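You operate a simulated robot arm through the tools that you are given. There is no shell and no other tool.

You run a simulated robot arm. Do the job below in one go: nothing can be reset, and whatever is moved stays where it is left.

JOB
Find the live mic on channels 1 to 4 by its meter and put it on air.
Fine: solo it to check, solo off again, then unmute it and fade it up to 0 dB. The other three stay muted and down.

It is judged by the outcome, as a careful person would: the job done as asked, and still so three seconds after it is handed in. It fails if anything else is knocked over, pushed out of place, dropped, spilled or broken.

ROBOT AND FRAMES
A 7-joint arm with a three-finger gripper, fixed in place. Base frame: the origin is on the floor under the middle of its stand, x ahead of it, y to its left, z up. Units: m, degrees, N and s.
It reaches about 1.342 m from its shoulder. Its first joint turns from -166.0 to 166.0 degrees. Payload 2.69 kg.
Tool frame: the origin (TCP) lies between the finger pads and is the grasp point; the fingertips stand 0.03 m ahead of it; z points along the fingers, y is the line along which they close. The gripper opens to 0.128 m; its body begins 0.117 m behind the TCP.
Orientation is told as [roll, pitch, yaw] about the base's x, y, z axes, in that order, counted from this pose: with the fingers straight down and closing along the base's y, the tool's x points along the base's -x, its y along +y and its z along -z.

CONTROLS
- The arm moves only by the tool servo_tool. Its argument "targets" is a list of rows, each a list of 2 entries, a list of its own where there are three numbers: the shift along the base's x, y, z in units of 40 mm (1.0 is 40 mm), then the turn, a rotation vector about the base's x, y, z in units of 6 degrees (1.0 is 6 degrees). In form: [[[x, y, z], [wx, wy, wz]], ...]. A call has 1 to 20 rows; each row shifts and turns the commanded pose from where the row before left it. "claw" is the finger opening in m, from 0 to 0.128, set as the call begins (left out, the last holds). A call with a number of a shift or a turn outside -1 to 1 is refused whole. A row lasts 0.2 s, in which the tool goes at most 0.05 m and 8.6 degrees; a call with a longer step from one row to the next is refused whole, and so is a gripper value outside its range. Where a pose cannot be reached the arm comes as near as it can. A force on the tool above 40 N (or 10 N above the force at the start of the call, whichever is more), or a blocked arm, ends the call early, and 0.2 s more pass. The fingers move at their own pace (about 0.127 m/s each) and stop on an object; they squeeze with about 29 N. The grip force told is the motor's: it shows also when the fingers shut on nothing. Time passes only in rows, and 0.2 s behind the last, so rows that do not move let the fingers close. It gives the time, the measured TCP pose, the force on the tool (base axes), the opening and the grip force at its end, in the units of the frame above (readings bear some noise), with the torque about the TCP (base axes, N m) and any sound that the robot's microphone picked up, and new pictures: "views" is both (left out), scene, wrist or none.
- Cameras (640 x 400 px; columns grow to the right, rows downward): "scene" is fixed at [0.0518, 0.5006, 1.5649]; the picture's right is [-0.59, -0.81, 0.00], its down [-0.64, 0.47, -0.61] and it looks along [0.49, -0.36, -0.79] (base axes); focal length 358 px, centre (320, 200). "wrist" rides on the gripper at [0.058, 0.054, -0.131] in the tool frame; the picture's right is [-0.68, 0.74, 0.00], its down [-0.62, -0.57, -0.55] and it looks along [-0.40, -0.37, 0.84] (tool axes); focal length 234 px, centre (320, 200). There is no depth. A picture from a camera that has moved, and an enlarged one, comes with that camera's place and axes in the base frame and with its lens.
- lift_body(by): moves the trunk up (or, below 0, down) by that many m; the arm rides with it, the base frame stays. It gives what a move gives, with no picture.
- zoom(camera, box): a new picture of the part [left, top, right, bottom] of that camera's present view, enlarged. It takes no simulated time.
- close_job(): hands the job in; it is judged then, once.

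Places have to be worked out from the pictures, the camera data and where the tool is seen. Open the gripper and draw the arm clear of the work before you hand the job in, unless the task says otherwise.

The tools are called after "Request:" as name(argument=value, ...) on one line, values as JSON. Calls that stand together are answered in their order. servo_tool: Moves the arm, as the interface text tells. Its arguments: {"type":"object","properties":{"targets":{"type":"array","items":{"type":"array"}},"claw":{"type":"number"},"views":{"type":"string","enum":["both","scene","wrist","none"]}},"required":["targets"]} The other tools are called the same way: lift_body (by) moves the trunk up or down; zoom (camera, box) takes an enlarged picture of a part of a camera's view; close_job () hands the job in.

At the start:

```text
t: 0.0
tcp_pos: [0.7021, 0.3954, 1.1055]
orientation: [0.0, 0.0, 0.0]
force: [0.3, 0.8, 0.2]
moment: [0.03, -0.02, -0.01]
grip_width: 0.1281
grip_force: 0.1
trunk travel left (down, up): [-0.15, 0.2]
```

scene: 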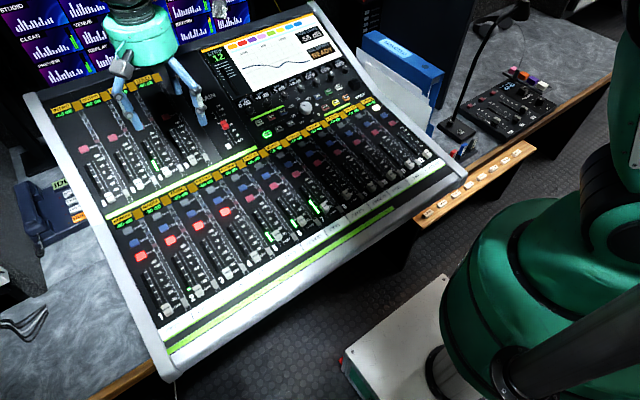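
wrist: 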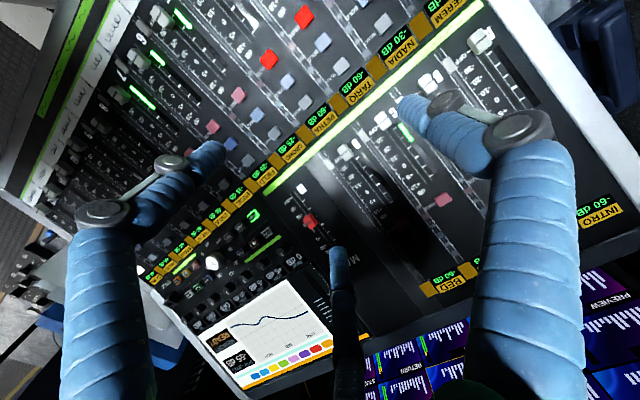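

The scene shows a mixing console with two rows of channel strips; I need detail on channel labels, meters and buttons before moving anything. I zoom in on several parts of the scene view.

Request:
zoom(camera="scene", box=[90, 180, 250, 330])

Request:
zoom(camera="scene", box=[40, 80, 220, 210])

Request:
zoom(camera="scene", box=[200, 120, 460, 280])

Request:
zoom(camera="scene", box=[190, 0, 360, 150])

```text
2.67 times, centred on (170, 255) of scene
camera zoom: at [0.0518, 0.5006, 1.5649], right [-0.59, -0.81, 0.0], down [-0.64, 0.47, -0.61], along [0.49, -0.36, -0.79], focal length 955 px, centre (720, 53)
```

zoom: 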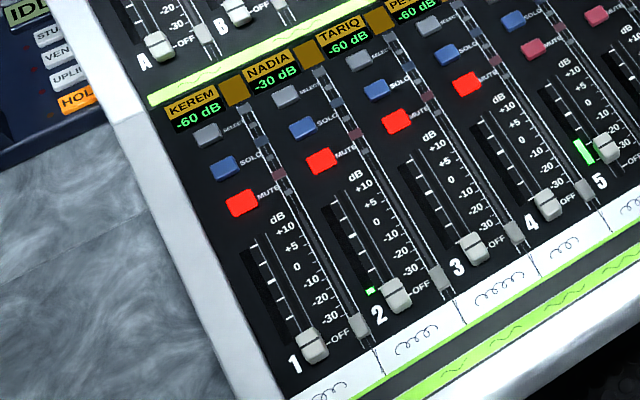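

```text
3.08 times, centred on (130, 145) of scene
camera zoom: at [0.0518, 0.5006, 1.5649], right [-0.59, -0.81, 0.0], down [-0.64, 0.47, -0.61], along [0.49, -0.36, -0.79], focal length 1102 px, centre (905, 369)
```

zoom: 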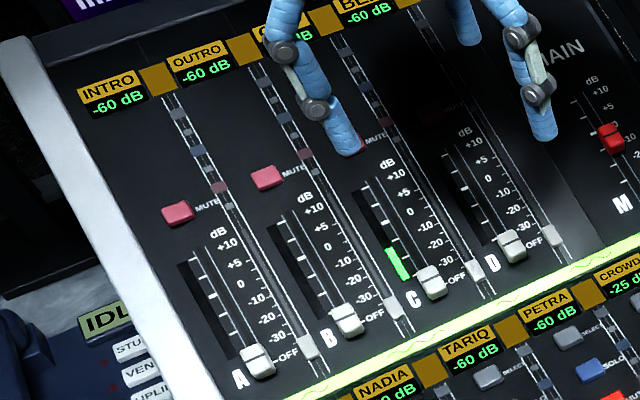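

```text
2.46 times, centred on (330, 200) of scene
camera zoom: at [0.0518, 0.5006, 1.5649], right [-0.59, -0.81, 0.0], down [-0.64, 0.47, -0.61], along [0.49, -0.36, -0.79], focal length 881 px, centre (295, 200)
```

zoom: 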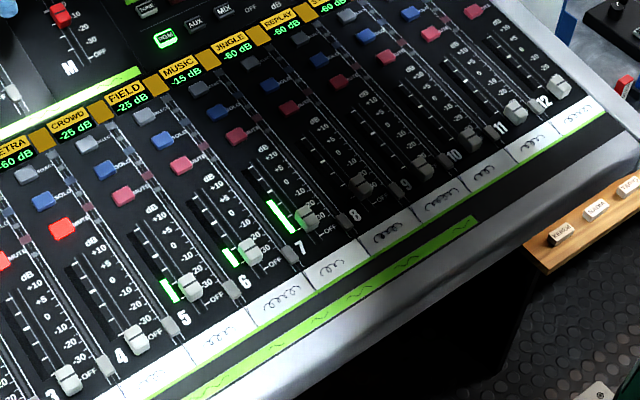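

```text
2.67 times, centred on (275, 75) of scene
camera zoom: at [0.0518, 0.5006, 1.5649], right [-0.59, -0.81, 0.0], down [-0.64, 0.47, -0.61], along [0.49, -0.36, -0.79], focal length 955 px, centre (440, 533)
```

zoom: 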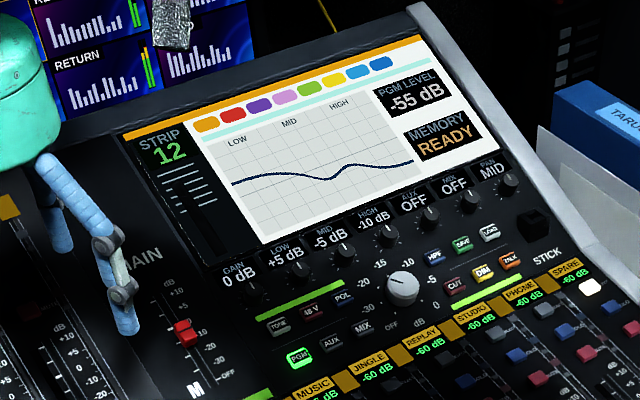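

Channel 2 (NADIA) is the only one of 1–4 with a green meter bar and a level above -60 dB (-30 dB). By triangulating, the mute buttons lie at x≈0.605, z≈0.848, about 70 mm apart in y, with ch2 at y≈0.528. I zoom the wrist view to pin down the surface tilt.

Request:
zoom(camera="wrist", box=[200, 0, 480, 175])

Request:
zoom(camera="wrist", box=[80, 0, 280, 125])

Request:
zoom(camera="scene", box=[110, 195, 230, 270])

Request:
zoom(camera="scene", box=[140, 250, 236, 310])

```text
2.29 times, centred on (340, 88) of wrist
camera zoom: at [0.643, 0.4487, 1.2363], right [0.68, 0.74, 0.0], down [0.62, -0.57, 0.55], along [0.4, -0.37, -0.84], focal length 535 px, centre (274, 457)
```

zoom: 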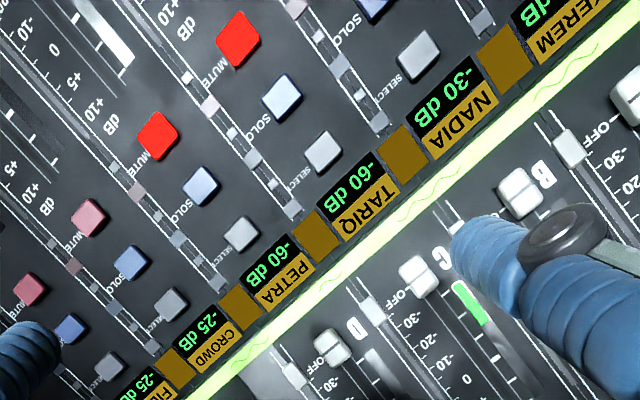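

```text
3.20 times, centred on (180, 62) of wrist
camera zoom: at [0.643, 0.4487, 1.2363], right [0.68, 0.74, 0.0], down [0.62, -0.57, 0.55], along [0.4, -0.37, -0.84], focal length 749 px, centre (768, 640)
```

zoom: 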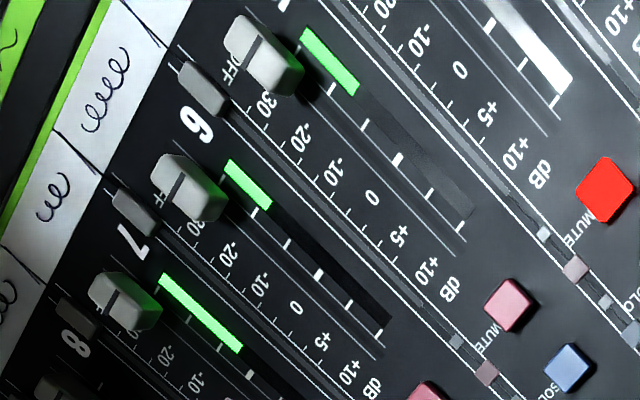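

```text
5.33 times, centred on (170, 232) of scene
camera zoom: at [0.0518, 0.5006, 1.5649], right [-0.59, -0.81, 0.0], down [-0.64, 0.47, -0.61], along [0.49, -0.36, -0.79], focal length 1910 px, centre (1120, 27)
```

zoom: 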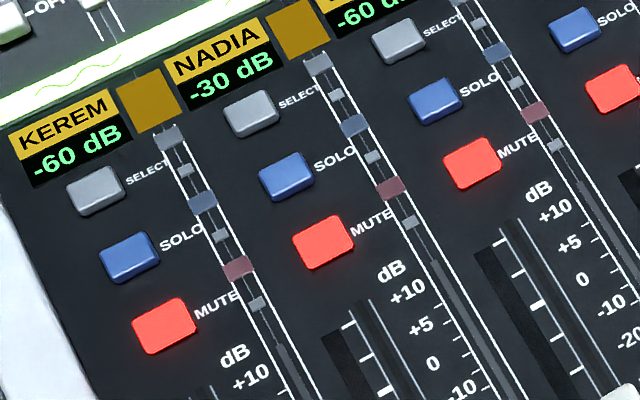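

```text
6.67 times, centred on (188, 280) of scene
camera zoom: at [0.0518, 0.5006, 1.5649], right [-0.59, -0.81, 0.0], down [-0.64, 0.47, -0.61], along [0.49, -0.36, -0.79], focal length 2387 px, centre (1200, -333)
```

zoom: 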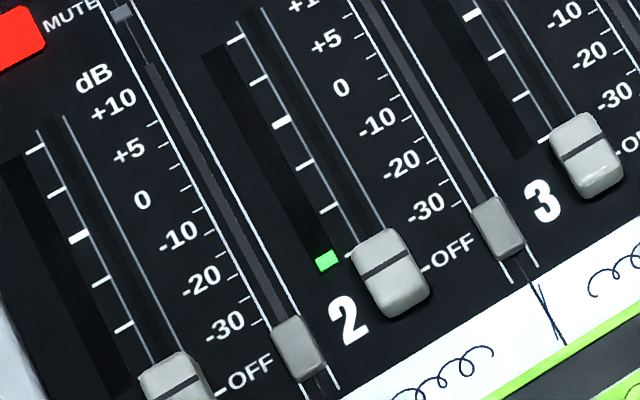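

Geometry so far: ch3 mute/solo/select at x≈0.604/0.642/0.679, z≈0.848/0.853/0.860 (panel tilts ~9°, rising with x), ch2 column at y≈0.528, ch2 fader cap at x≈0.458 at OFF with the 0 dB tick at x≈0.531. I close the fingers in place, well above the desk, to see what the tip cluster looks like.

Request:
servo_tool(targets=[[[0, 0, 0], [0, 0, 0]], [[0, 0, 0], [0, 0, 0]], [[0, 0, 0], [0, 0, 0]], [[0, 0, 0], [0, 0, 0]], [[0, 0, 0], [0, 0, 0]]], claw=0)

```text
t: 1.2
tcp_pos: [0.702, 0.3961, 1.1055]
orientation: [0.0, 0.0, 0.0]
force: [0.4, 0.6, 0.5]
moment: [-0.01, 0.07, -0.03]
grip_width: 0.0022
grip_force: 28.3
trunk travel left (down, up): [-0.15, 0.2]
camera wrist: at [0.643, 0.4487, 1.2363], right [0.68, 0.74, 0.0], down [0.62, -0.57, 0.55], along [0.4, -0.37, -0.84], focal length 234 px, centre (320, 200)
```

scene: 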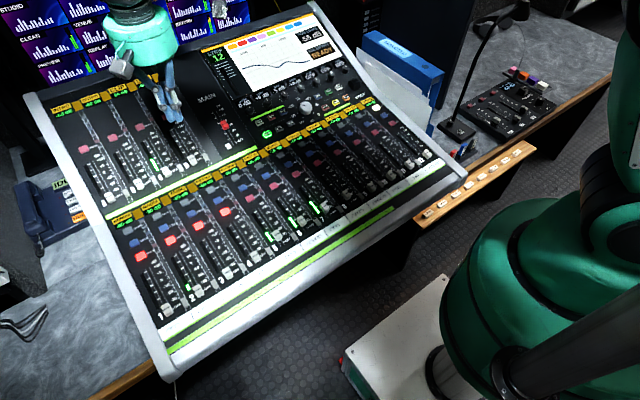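
wrist: 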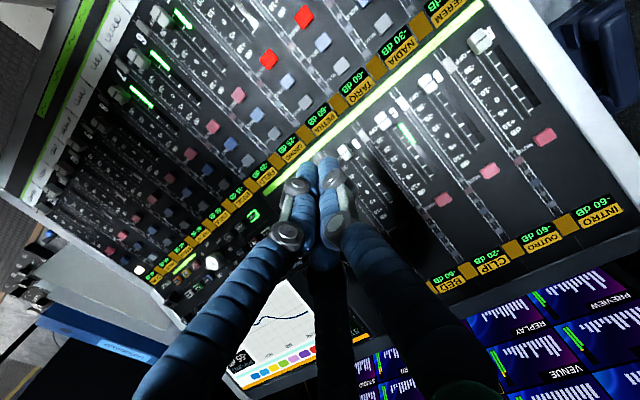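

The fingers now form a compact closed cluster. I zoom on the tips, and re-check channels 1–4's meters for changes over time.

Request:
zoom(camera="scene", box=[120, 60, 220, 130])

Request:
zoom(camera="wrist", box=[240, 120, 420, 250])

Request:
zoom(camera="scene", box=[90, 180, 250, 330])

Request:
zoom(camera="wrist", box=[300, 0, 500, 125])

```text
5.71 times, centred on (170, 95) of scene
camera zoom: at [0.0518, 0.5006, 1.5649], right [-0.59, -0.81, 0.0], down [-0.64, 0.47, -0.61], along [0.49, -0.36, -0.79], focal length 2046 px, centre (1177, 800)
```

zoom: 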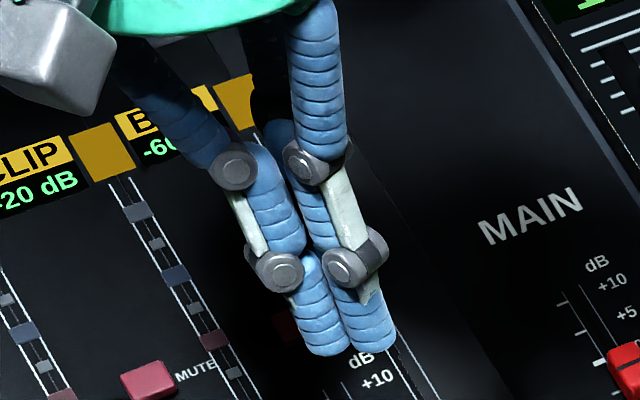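

```text
3.08 times, centred on (330, 185) of wrist
camera zoom: at [0.643, 0.4487, 1.2363], right [0.68, 0.74, 0.0], down [0.62, -0.57, 0.55], along [0.4, -0.37, -0.84], focal length 720 px, centre (289, 246)
```

zoom: 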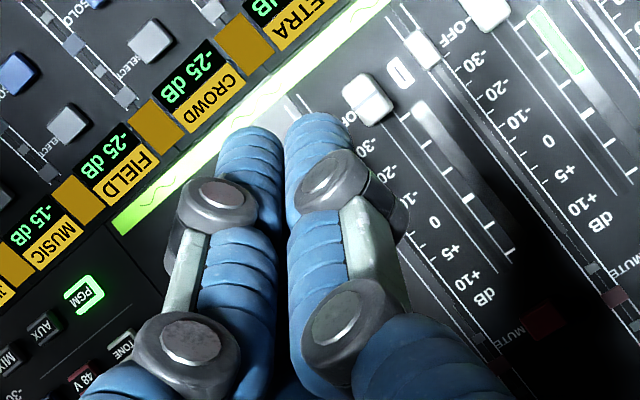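

```text
2.67 times, centred on (170, 255) of scene
camera zoom: at [0.0518, 0.5006, 1.5649], right [-0.59, -0.81, 0.0], down [-0.64, 0.47, -0.61], along [0.49, -0.36, -0.79], focal length 955 px, centre (720, 53)
```

zoom: 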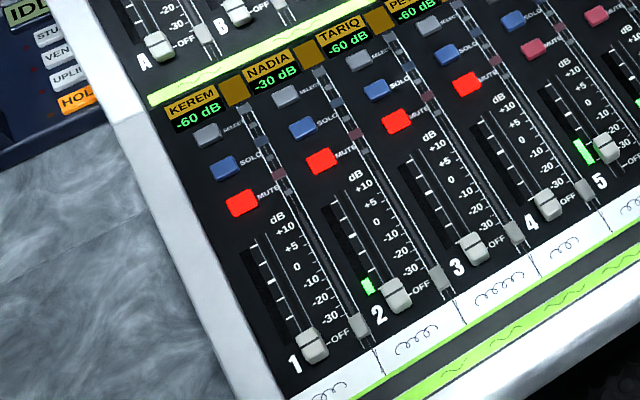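

```text
3.20 times, centred on (400, 62) of wrist
camera zoom: at [0.643, 0.4487, 1.2363], right [0.68, 0.74, 0.0], down [0.62, -0.57, 0.55], along [0.4, -0.37, -0.84], focal length 749 px, centre (64, 640)
```

zoom: 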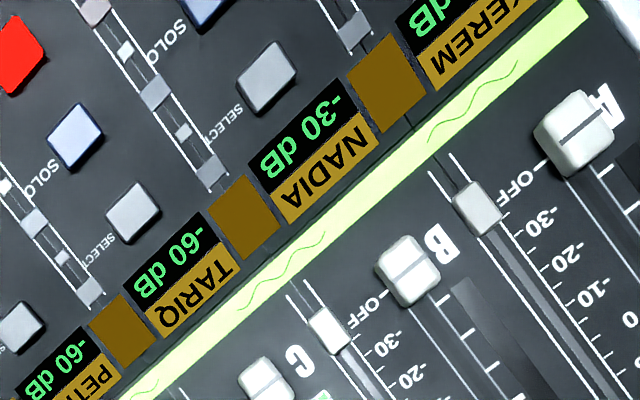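

The live mic is channel 2 (NADIA): its meter moves and it reads -30 dB, while 1, 3 and 4 stay dark at -60 dB. I move the closed fingers to hover about 12 cm above ch2's SOLO button, tilting 20° about x so that one finger leads.

Request:
servo_tool(targets=[[[-0.3, 0.665, -0.526], [-0.667, 0, 0]], [[-0.3, 0.665, -0.526], [-0.667, 0, 0]], [[-0.3, 0.665, -0.526], [-0.667, 0, 0]], [[-0.3, 0.665, -0.526], [-0.667, 0, 0]], [[-0.3, 0.665, -0.526], [-0.667, 0, 0]], [[0, 0, 0], [0, 0, 0]], [[0, 0, 0], [0, 0, 0]]], claw=0)

```text
t: 2.8
tcp_pos: [0.6414, 0.5269, 1.0007]
orientation: [-20.0, 0.0, 0.0]
force: [0.2, -0.1, 1.3]
moment: [0.06, -0.03, -0.01]
grip_width: 0.0019
grip_force: 29.0
trunk travel left (down, up): [-0.15, 0.2]
camera wrist: at [0.5823, 0.6222, 1.1055], right [0.68, 0.69, -0.25], down [0.62, -0.34, 0.71], along [0.4, -0.63, -0.66], focal length 234 px, centre (320, 200)
```

scene: 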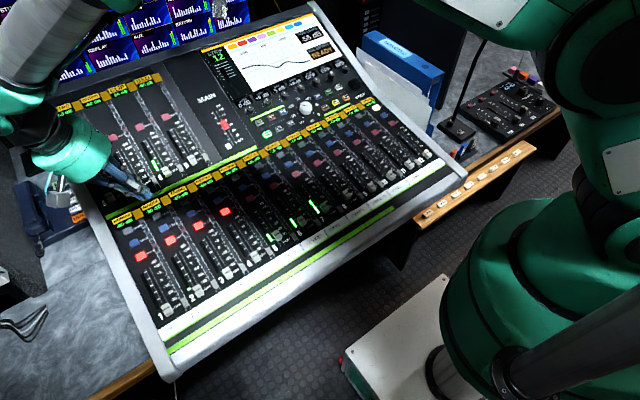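
wrist: 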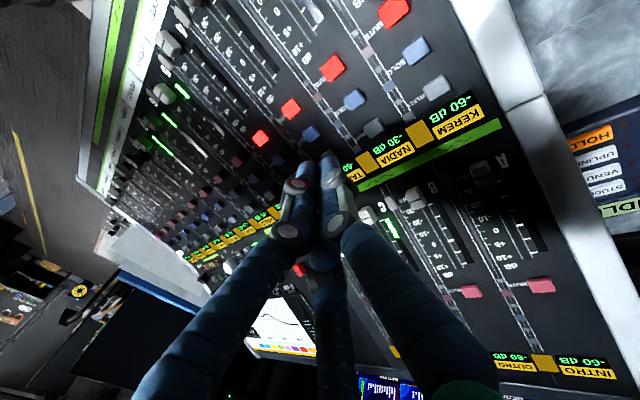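

The view of the strip from the scene camera stays open. I zoom in on the fingertips to locate the leading finger exactly.

Request:
zoom(camera="scene", box=[90, 150, 210, 225])

Request:
zoom(camera="wrist", box=[250, 70, 450, 195])

```text
5.33 times, centred on (150, 188) of scene
camera zoom: at [0.0518, 0.5006, 1.5649], right [-0.59, -0.81, 0.0], down [-0.64, 0.47, -0.61], along [0.49, -0.36, -0.79], focal length 1910 px, centre (1227, 267)
```

zoom: 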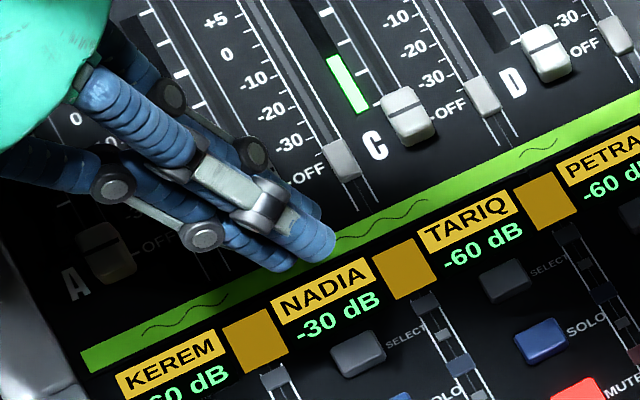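

```text
3.20 times, centred on (350, 132) of wrist
camera zoom: at [0.5823, 0.6222, 1.1055], right [0.68, 0.69, -0.25], down [0.62, -0.34, 0.71], along [0.4, -0.63, -0.66], focal length 749 px, centre (224, 416)
```

zoom: 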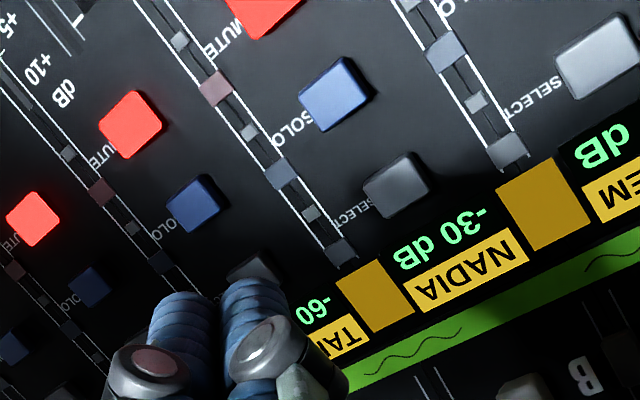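

Both cameras place the leading fingertip nearly straight below the TCP (≈32 mm), with ch2 SOLO at about (0.642, 0.525, 0.853). I descend to about 20 mm above the button to check the alignment close up.

Request:
servo_tool(targets=[[[0.0, -0.01, -0.6], [0, 0, 0]], [[0.01, -0.01, -0.6], [0, 0, 0]], [[0.01, -0.01, -0.6], [0, 0, 0]], [[0.0, -0.02, -0.6], [0, 0, 0]], [[0, 0, 0], [0, 0, 0]]], claw=0)

Request:
zoom(camera="scene", box=[110, 180, 206, 240])

Request:
zoom(camera="wrist", box=[250, 70, 450, 195])

```text
t: 4.0
tcp_pos: [0.6425, 0.5257, 0.9035]
orientation: [-20.0, 0.0, -0.1]
force: [0.3, -0.3, 0.1]
moment: [-0.02, 0.01, -0.01]
grip_width: 0.0022
grip_force: 29.0
trunk travel left (down, up): [-0.15, 0.2]
camera wrist: at [0.5842, 0.621, 1.0085], right [0.68, 0.69, -0.25], down [0.62, -0.34, 0.71], along [0.4, -0.64, -0.66], focal length 234 px, centre (320, 200)
```

scene: 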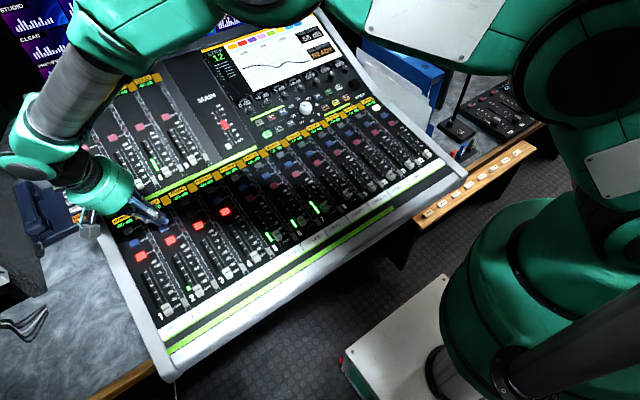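
wrist: 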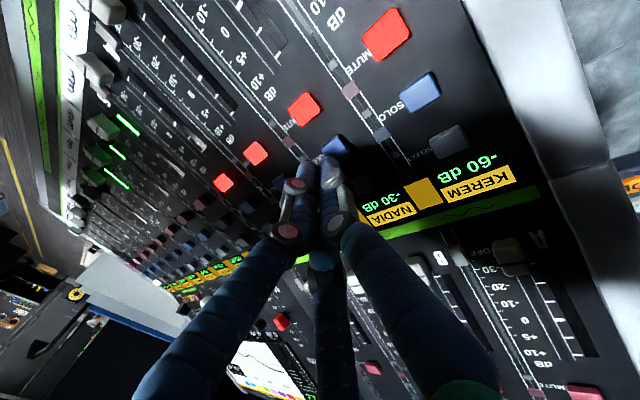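

```text
6.67 times, centred on (158, 210) of scene
camera zoom: at [0.0518, 0.5006, 1.5649], right [-0.59, -0.81, 0.0], down [-0.64, 0.47, -0.61], along [0.49, -0.36, -0.79], focal length 2387 px, centre (1400, 133)
```

zoom: 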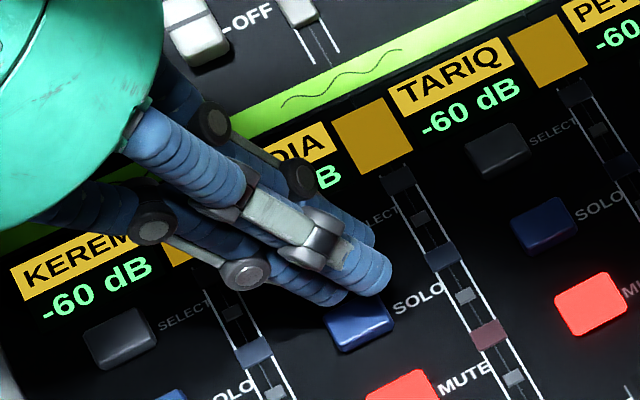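

```text
3.20 times, centred on (350, 132) of wrist
camera zoom: at [0.5842, 0.621, 1.0085], right [0.68, 0.69, -0.25], down [0.62, -0.34, 0.71], along [0.4, -0.64, -0.66], focal length 749 px, centre (224, 416)
```

zoom: 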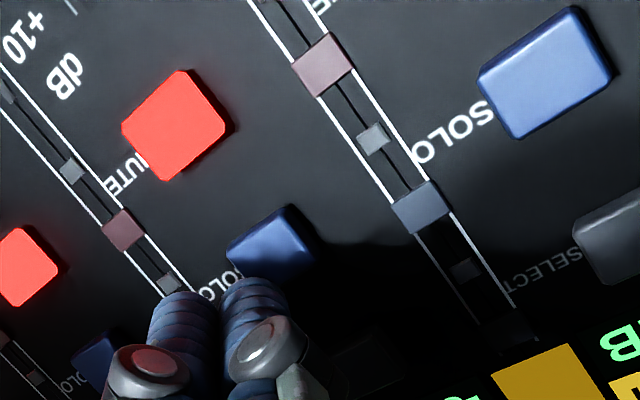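

The finger is aligned over ch2 SOLO within about 2 mm in both views (perspective accounted for). I lower it gently onto the button in small steps and watch the force.

Request:
servo_tool(targets=[[[0, 0, -0.1], [0, 0, 0]], [[0, 0, -0.1], [0, 0, 0]], [[0, 0, -0.1], [0, 0, 0]], [[0, 0, -0.1], [0, 0, 0]], [[0, 0, -0.03], [0, 0, 0]], [[0, 0, -0.03], [0, 0, 0]], [[0, 0, -0.03], [0, 0, 0]]], claw=0)

Request:
zoom(camera="scene", box=[110, 180, 206, 240])

Request:
zoom(camera="wrist", box=[250, 70, 450, 195])

```text
t: 5.6
tcp_pos: [0.6419, 0.5259, 0.8848]
orientation: [-20.0, 0.0, 0.0]
force: [0.7, -0.1, 2.2]
moment: [0.0, 0.0, 0.0]
grip_width: 0.0022
grip_force: 28.9
trunk travel left (down, up): [-0.15, 0.2]
heard: click
camera wrist: at [0.5837, 0.6212, 0.9895], right [0.68, 0.69, -0.25], down [0.62, -0.34, 0.71], along [0.4, -0.63, -0.66], focal length 234 px, centre (320, 200)
```

scene: 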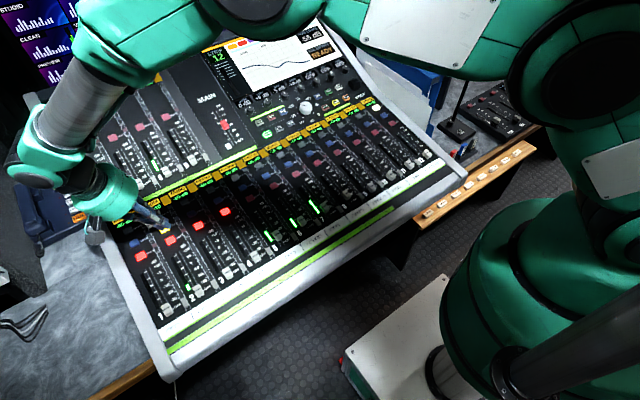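
wrist: 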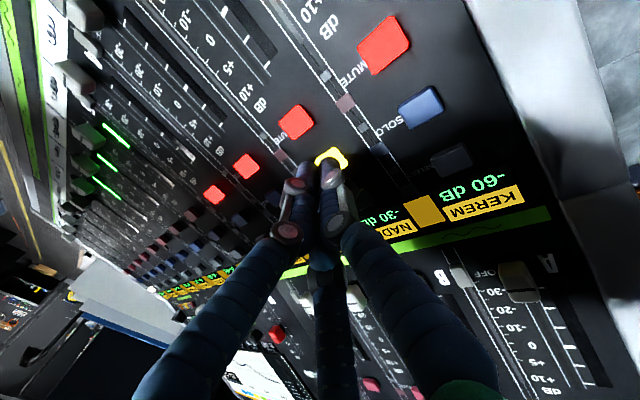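

```text
6.67 times, centred on (158, 210) of scene
camera zoom: at [0.0518, 0.5006, 1.5649], right [-0.59, -0.81, 0.0], down [-0.64, 0.47, -0.61], along [0.49, -0.36, -0.79], focal length 2387 px, centre (1400, 133)
```

zoom: 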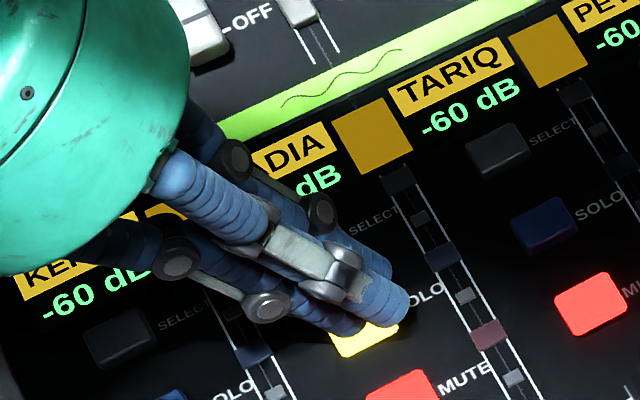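

```text
3.20 times, centred on (350, 132) of wrist
camera zoom: at [0.5837, 0.6212, 0.9895], right [0.68, 0.69, -0.25], down [0.62, -0.34, 0.71], along [0.4, -0.63, -0.66], focal length 749 px, centre (224, 416)
```

zoom: 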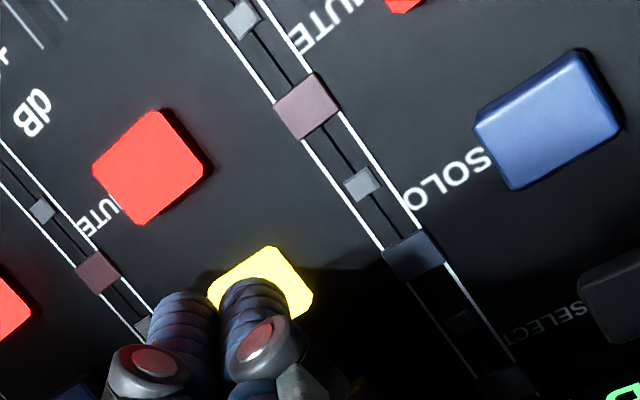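

A click was heard, and ch2 SOLO is lit yellow at 2 N of force. I lift straight off and look at what the console shows with solo on.

Request:
servo_tool(targets=[[[0, 0, 0.25], [0, 0, 0]], [[0, 0, 0.35], [0, 0, 0]], [[0, 0, 0.4], [0, 0, 0]], [[0, 0, 0], [0, 0, 0]], [[0, 0, 0], [0, 0, 0]], [[0, 0, 0], [0, 0, 0]]], claw=0)

Request:
zoom(camera="scene", box=[110, 180, 270, 320])

Request:
zoom(camera="scene", box=[200, 10, 360, 140])

Request:
zoom(camera="wrist", box=[200, 0, 460, 165])

```text
t: 7.0
tcp_pos: [0.6414, 0.5274, 0.925]
orientation: [-20.0, 0.0, 0.0]
force: [0.4, 0.7, 0.4]
moment: [0.01, -0.03, 0.01]
grip_width: 0.0024
grip_force: 28.6
trunk travel left (down, up): [-0.15, 0.2]
camera wrist: at [0.5834, 0.6215, 1.0297], right [0.68, 0.69, -0.25], down [0.62, -0.34, 0.71], along [0.4, -0.64, -0.66], focal length 234 px, centre (320, 200)
```

scene: 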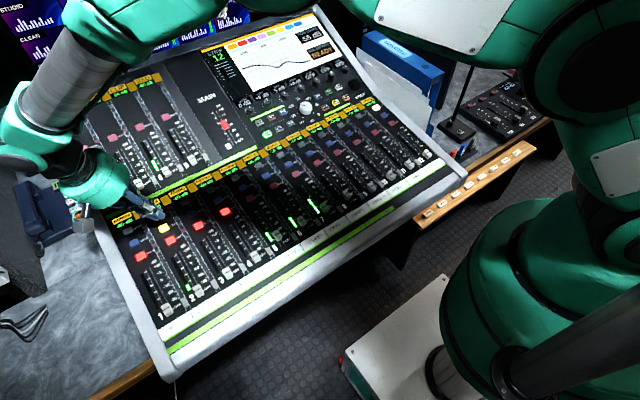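
wrist: 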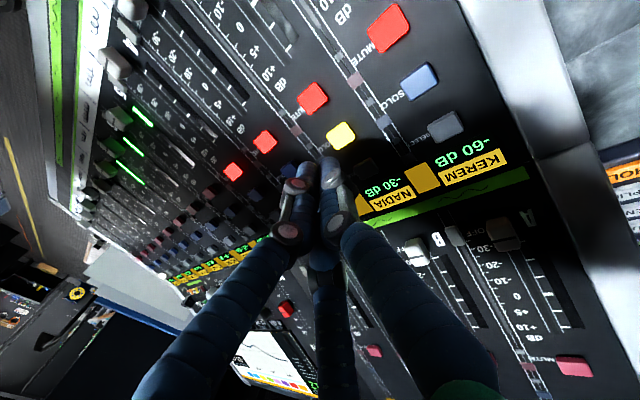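

```text
2.86 times, centred on (190, 250) of scene
camera zoom: at [0.0518, 0.5006, 1.5649], right [-0.59, -0.81, 0.0], down [-0.64, 0.47, -0.61], along [0.49, -0.36, -0.79], focal length 1023 px, centre (691, 57)
```

zoom: 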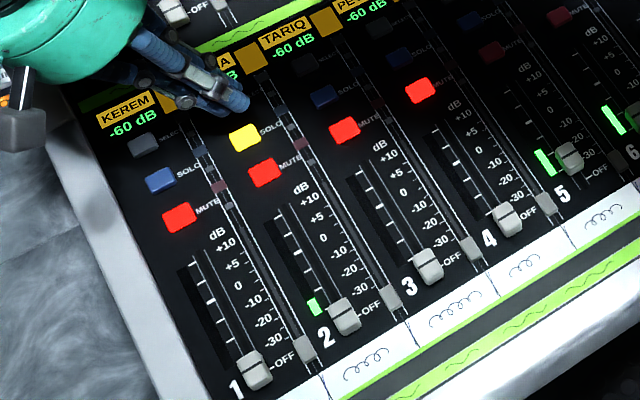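

```text
3.08 times, centred on (280, 75) of scene
camera zoom: at [0.0518, 0.5006, 1.5649], right [-0.59, -0.81, 0.0], down [-0.64, 0.47, -0.61], along [0.49, -0.36, -0.79], focal length 1102 px, centre (443, 585)
```

zoom: 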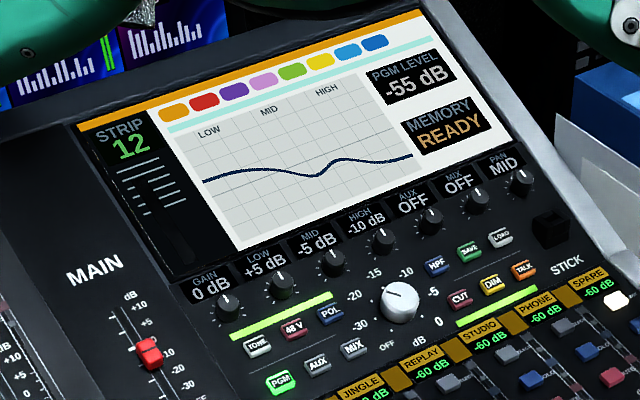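

```text
2.42 times, centred on (330, 82) of wrist
camera zoom: at [0.5834, 0.6215, 1.0297], right [0.68, 0.69, -0.25], down [0.62, -0.34, 0.71], along [0.4, -0.64, -0.66], focal length 568 px, centre (296, 485)
```

zoom: 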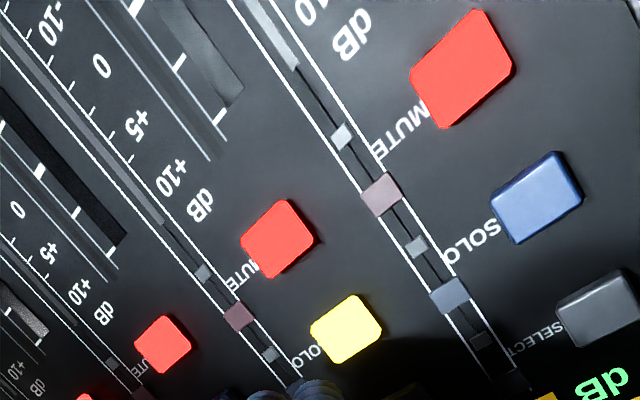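

Solo is on for channel 2, its meter is live, and the mutes and other channels are unchanged, so NADIA is the live mic. I press SOLO again with the same stroke to switch it off.

Request:
servo_tool(targets=[[[0, 0, -0.3], [0, 0, 0]], [[0, 0, -0.3], [0, 0, 0]], [[0, 0, -0.2], [0, 0, 0]], [[0, 0, -0.1], [0, 0, 0]], [[0, 0, -0.05], [0, 0, 0]], [[0, 0, -0.03], [0, 0, 0]], [[0, 0, -0.03], [0, 0, 0]]], claw=0)

Request:
zoom(camera="wrist", box=[250, 70, 450, 195])

```text
t: 8.6
tcp_pos: [0.6421, 0.5271, 0.8852]
orientation: [-20.0, 0.0, 0.0]
force: [0.9, 0.0, 1.8]
moment: [0.02, -0.03, -0.01]
grip_width: 0.0021
grip_force: 29.2
trunk travel left (down, up): [-0.15, 0.2]
heard: click
camera wrist: at [0.5837, 0.6215, 0.9893], right [0.68, 0.69, -0.25], down [0.62, -0.34, 0.71], along [0.4, -0.63, -0.66], focal length 234 px, centre (320, 200)
```

scene: 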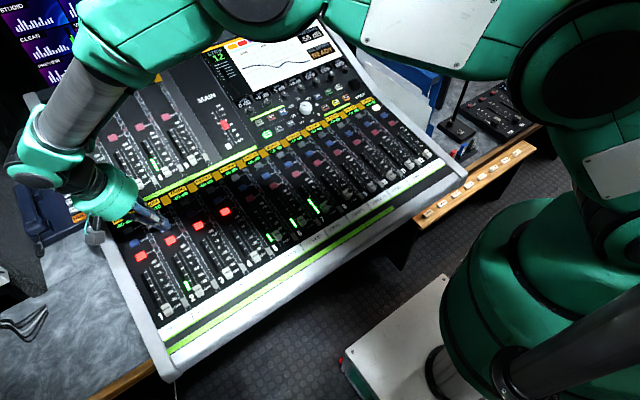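
wrist: 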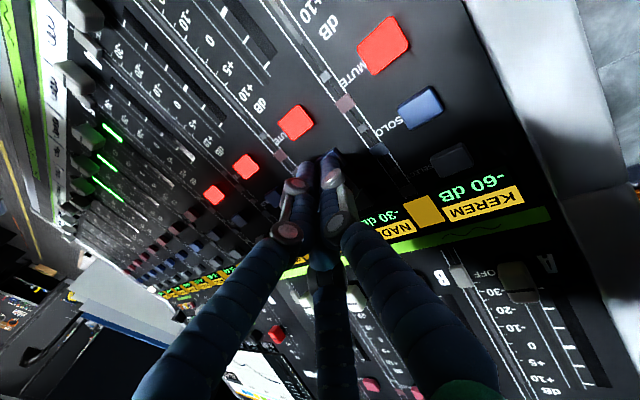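

```text
3.20 times, centred on (350, 132) of wrist
camera zoom: at [0.5837, 0.6215, 0.9893], right [0.68, 0.69, -0.25], down [0.62, -0.34, 0.71], along [0.4, -0.63, -0.66], focal length 749 px, centre (224, 416)
```

zoom: 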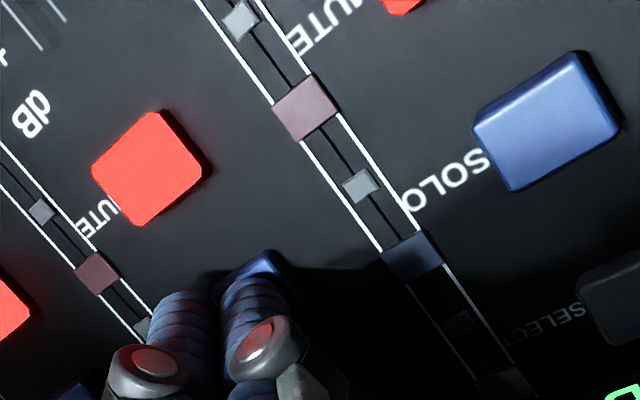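

SOLO is off again (blue) after a second click. I lift clear and move 37.5 mm toward the robot, to hover over ch2 MUTE.

Request:
servo_tool(targets=[[[0, 0, 0.25], [0, 0, 0]], [[0, 0, 0.4], [0, 0, 0]], [[-0.47, 0, 0], [0, 0, 0]], [[-0.47, 0, 0], [0, 0, 0]], [[0, 0, -0.15], [0, 0, 0]], [[0, 0, 0], [0, 0, 0]]], claw=0)

Request:
zoom(camera="scene", box=[125, 200, 221, 260])

Request:
zoom(camera="wrist", box=[250, 70, 450, 195])

```text
t: 10.0
tcp_pos: [0.6046, 0.527, 0.9046]
orientation: [-20.1, 0.0, 0.1]
force: [-0.4, -0.2, 0.6]
moment: [-0.03, -0.02, -0.03]
grip_width: 0.0025
grip_force: 29.2
trunk travel left (down, up): [-0.15, 0.2]
camera wrist: at [0.546, 0.6215, 1.0091], right [0.68, 0.69, -0.25], down [0.62, -0.34, 0.71], along [0.4, -0.64, -0.66], focal length 234 px, centre (320, 200)
```

scene: 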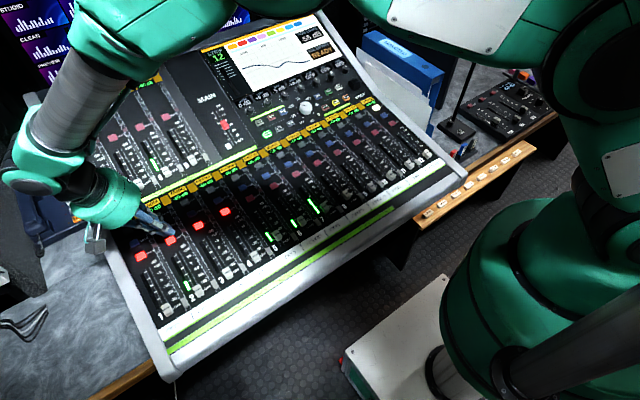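
wrist: 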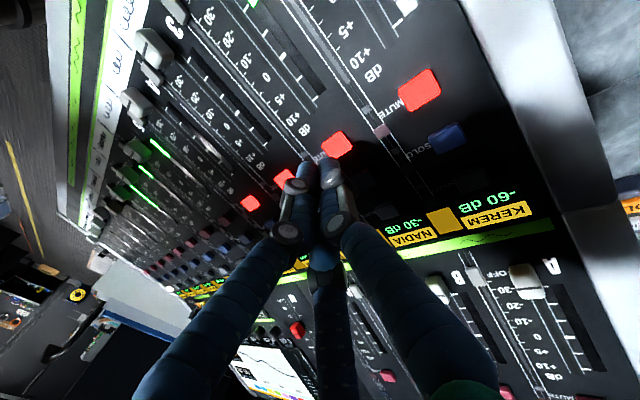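

```text
6.67 times, centred on (173, 230) of scene
camera zoom: at [0.0518, 0.5006, 1.5649], right [-0.59, -0.81, 0.0], down [-0.64, 0.47, -0.61], along [0.49, -0.36, -0.79], focal length 2387 px, centre (1300, 0)
```

zoom: 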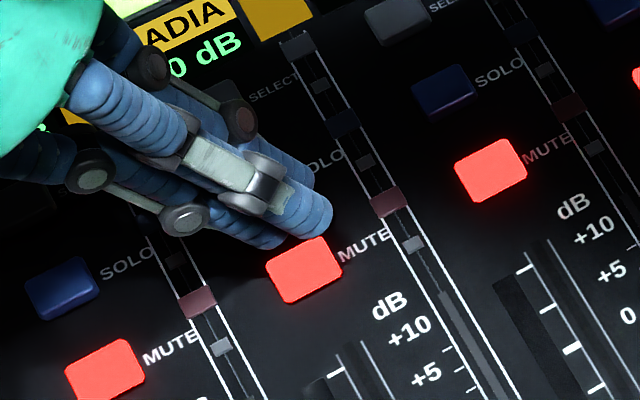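

```text
3.20 times, centred on (350, 132) of wrist
camera zoom: at [0.546, 0.6215, 1.0091], right [0.68, 0.69, -0.25], down [0.62, -0.34, 0.71], along [0.4, -0.64, -0.66], focal length 749 px, centre (224, 416)
```

zoom: 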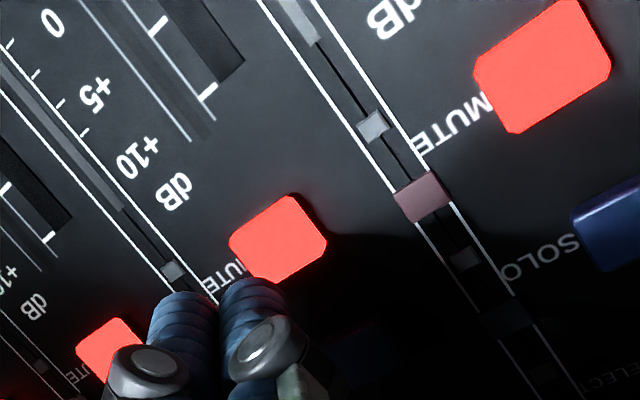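

The finger is centred over ch2 MUTE, about 25 mm above it. I press it with the same gentle stroke.

Request:
servo_tool(targets=[[[0, 0, -0.2], [0, 0, 0]], [[0, 0, -0.2], [0, 0, 0]], [[0, 0, -0.1], [0, 0, 0]], [[0, 0, -0.05], [0, 0, 0]], [[0, 0, -0.03], [0, 0, 0]], [[0, 0, -0.03], [0, 0, 0]], [[0, 0, -0.03], [0, 0, 0]]], claw=0)

Request:
zoom(camera="scene", box=[125, 200, 221, 260])

Request:
zoom(camera="wrist", box=[250, 70, 450, 195])

```text
t: 11.6
tcp_pos: [0.6048, 0.5271, 0.879]
orientation: [-20.0, -0.1, 0.0]
force: [-0.6, 1.2, 1.3]
moment: [0.03, 0.01, 0.03]
grip_width: 0.0022
grip_force: 28.8
trunk travel left (down, up): [-0.15, 0.2]
heard: click
camera wrist: at [0.5464, 0.6212, 0.9835], right [0.68, 0.69, -0.25], down [0.62, -0.34, 0.71], along [0.4, -0.63, -0.66], focal length 234 px, centre (320, 200)
```

scene: 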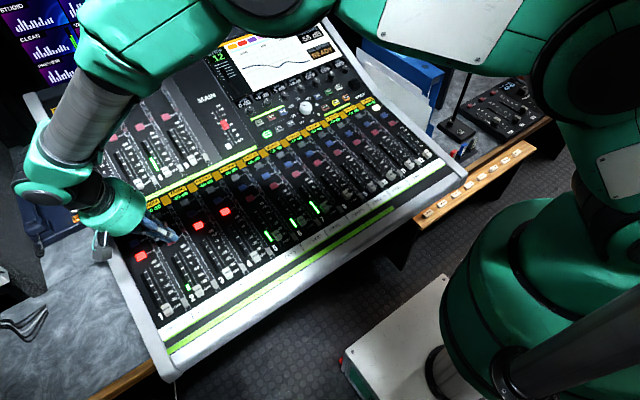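
wrist: 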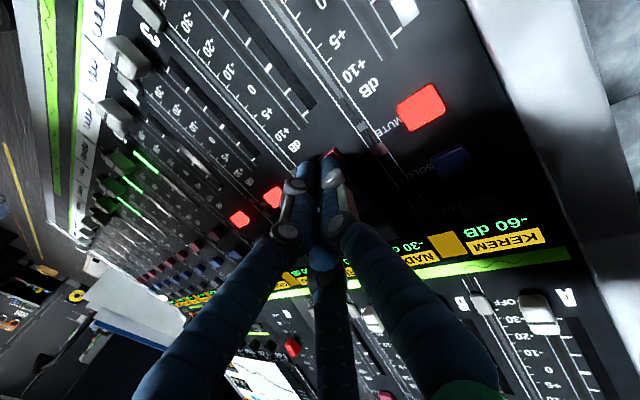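

```text
6.67 times, centred on (173, 230) of scene
camera zoom: at [0.0518, 0.5006, 1.5649], right [-0.59, -0.81, 0.0], down [-0.64, 0.47, -0.61], along [0.49, -0.36, -0.79], focal length 2387 px, centre (1300, 0)
```

zoom: 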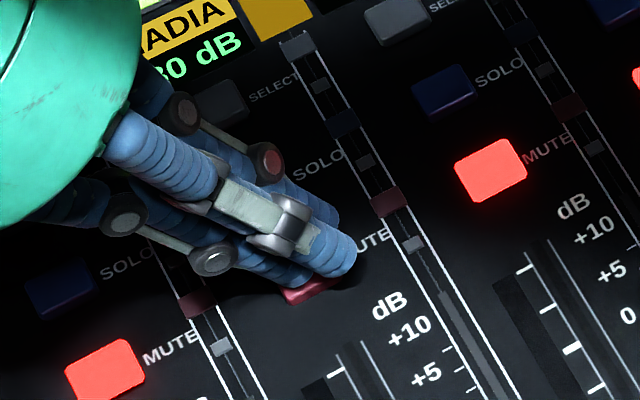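

```text
3.20 times, centred on (350, 132) of wrist
camera zoom: at [0.5464, 0.6212, 0.9835], right [0.68, 0.69, -0.25], down [0.62, -0.34, 0.71], along [0.4, -0.63, -0.66], focal length 749 px, centre (224, 416)
```

zoom: 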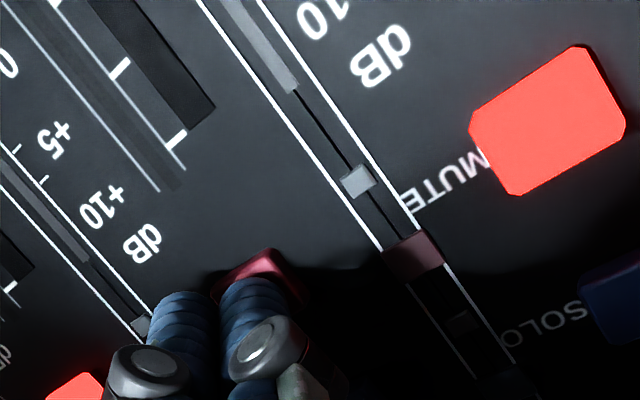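

MUTE on ch2 is now dark after a click (unmuted), while ch1, 3 and 4 remain red. I lift off, come back upright, yaw 30° so that one finger points to +x, and move behind (robot side of) the ch2 fader at a safe height.

Request:
servo_tool(targets=[[[0, 0, 0.3], [0, 0, 0]], [[0, 0, 0.9], [0, 0, 0]], [[0, 0, 0.6], [0, 0, 0]], [[-1, 0, 0], [0.667, 0, 0]], [[-1, 0, 0], [0.667, 0, 0]], [[-1, 0, 0], [0.667, 0, 0]], [[-1, 0, 0], [0.667, 0, 0]], [[-1, 0, 0], [0.667, 0, 0]], [[0, 0, 0], [0, 0, 1]], [[0, 0, 0], [0, 0, 1]], [[0, 0, 0], [0, 0, 1]], [[0, 0, 0], [0, 0, 1]], [[0, 0, 0], [0, 0, 1]], [[0, 0, 0], [0, 0, 0]]], claw=0)

Request:
zoom(camera="scene", box=[130, 200, 290, 300])

Request:
zoom(camera="wrist", box=[200, 50, 440, 200])

```text
t: 14.6
tcp_pos: [0.4042, 0.5269, 0.9517]
orientation: [0.0, 0.0, 30.1]
force: [0.7, 0.6, 1.0]
moment: [0.02, 0.0, 0.02]
grip_width: 0.002
grip_force: 29.0
trunk travel left (down, up): [-0.15, 0.2]
camera wrist: at [0.3273, 0.5433, 1.0816], right [0.22, 0.98, 0.0], down [0.82, -0.18, 0.55], along [0.54, -0.12, -0.84], focal length 234 px, centre (320, 200)
```

scene: 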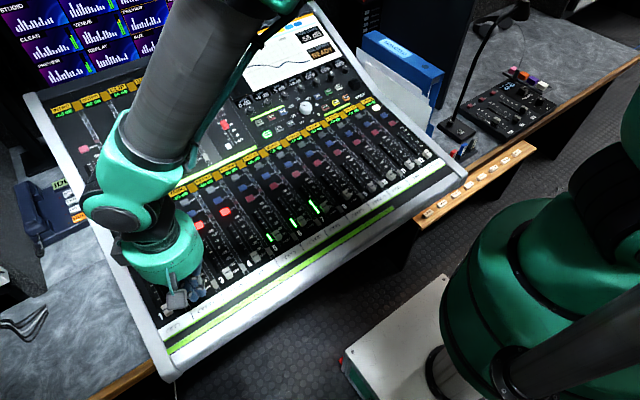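
wrist: 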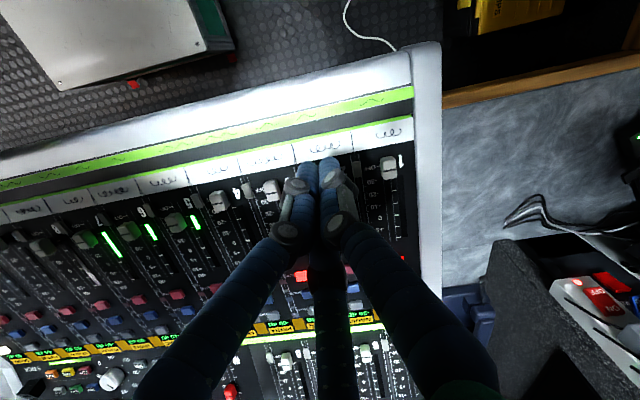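

```text
4.00 times, centred on (210, 250) of scene
camera zoom: at [0.0518, 0.5006, 1.5649], right [-0.59, -0.81, 0.0], down [-0.64, 0.47, -0.61], along [0.49, -0.36, -0.79], focal length 1432 px, centre (760, 0)
```

zoom: 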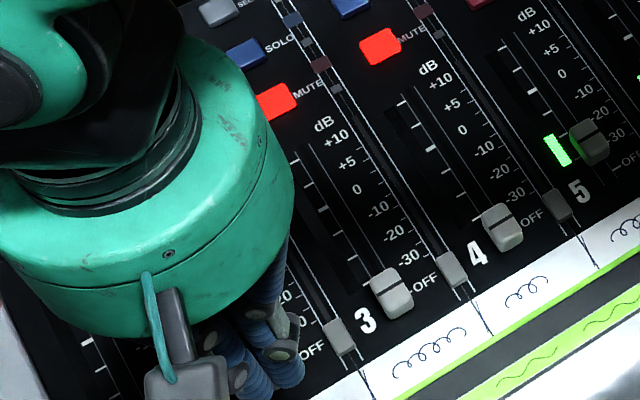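

```text
2.67 times, centred on (320, 125) of wrist
camera zoom: at [0.3273, 0.5433, 1.0816], right [0.22, 0.98, 0.0], down [0.82, -0.18, 0.55], along [0.54, -0.12, -0.84], focal length 624 px, centre (320, 400)
```

zoom: 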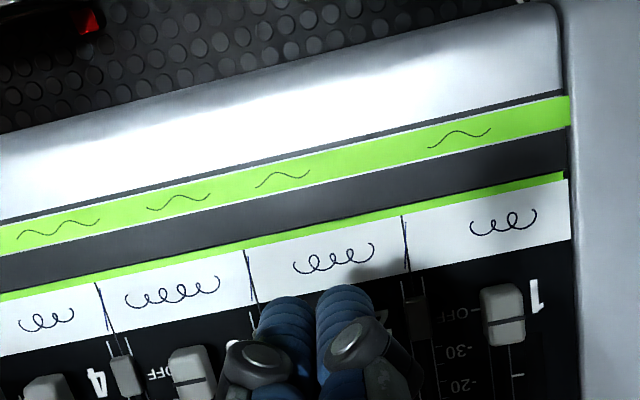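

From this pose the ch1 cap line measures x≈0.459, y≈0.595, so the ch2 cap should sit at (0.459, 0.525) with its near face at x≈0.446. I lower the fingers behind it, keeping about 7 mm off the panel and over 20 mm short of the cap.

Request:
servo_tool(targets=[[[0, -0.05, -0.6], [0, 0, 0]], [[0, 0, -0.6], [0, 0, 0]], [[0, 0, -0.6], [0, 0, 0]], [[0, 0, -0.3], [0, 0, 0]], [[0, 0, -0.3], [0, 0, 0]], [[0, 0, 0], [0, 0, 0]]], claw=0)

Request:
zoom(camera="scene", box=[140, 240, 260, 330])

Request:
zoom(camera="wrist", box=[200, 70, 440, 220])

```text
t: 16.0
tcp_pos: [0.4052, 0.525, 0.8552]
orientation: [0.0, 0.0, 30.0]
force: [0.5, -0.5, -0.7]
moment: [0.01, 0.01, -0.02]
grip_width: 0.0019
grip_force: 29.0
trunk travel left (down, up): [-0.15, 0.2]
camera wrist: at [0.327, 0.5417, 0.9856], right [0.22, 0.98, 0.0], down [0.82, -0.18, 0.55], along [0.54, -0.12, -0.84], focal length 234 px, centre (320, 200)
```

scene: 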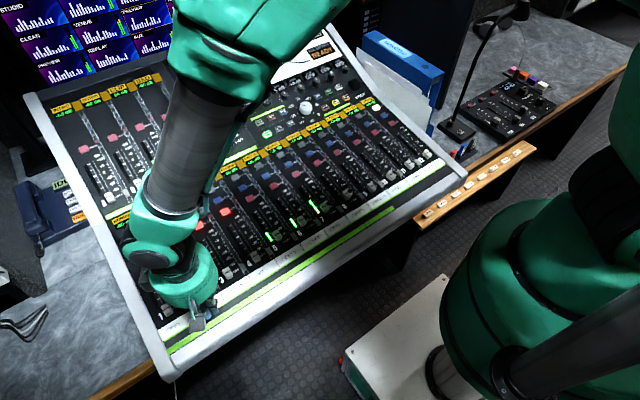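
wrist: 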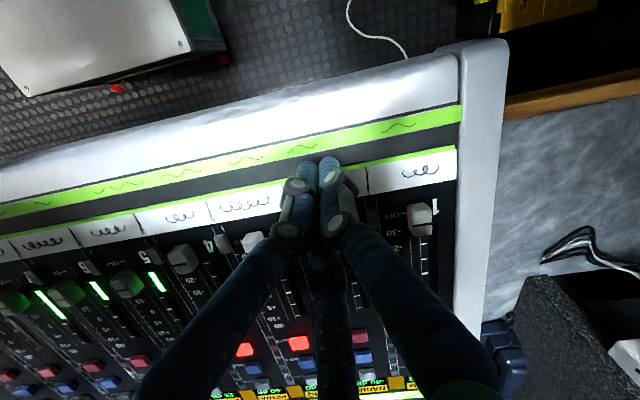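

```text
4.44 times, centred on (200, 285) of scene
camera zoom: at [0.0518, 0.5006, 1.5649], right [-0.59, -0.81, 0.0], down [-0.64, 0.47, -0.61], along [0.49, -0.36, -0.79], focal length 1592 px, centre (853, -178)
```

zoom: 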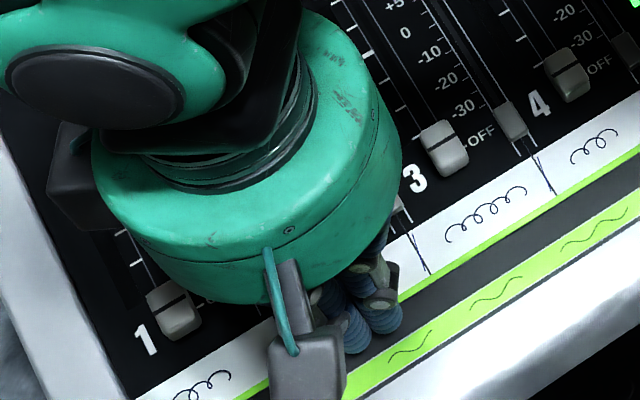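

```text
2.67 times, centred on (320, 145) of wrist
camera zoom: at [0.327, 0.5417, 0.9856], right [0.22, 0.98, 0.0], down [0.82, -0.18, 0.55], along [0.54, -0.12, -0.84], focal length 624 px, centre (320, 347)
```

zoom: 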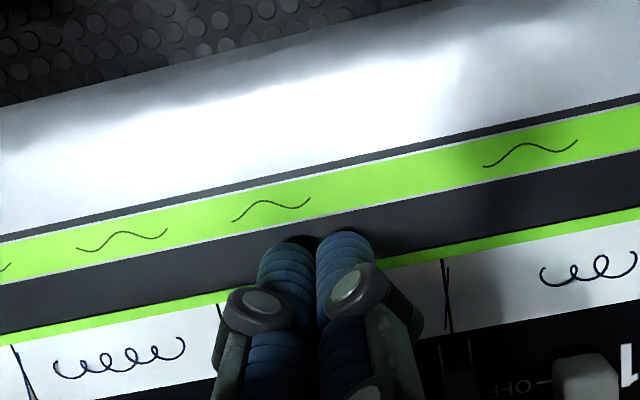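

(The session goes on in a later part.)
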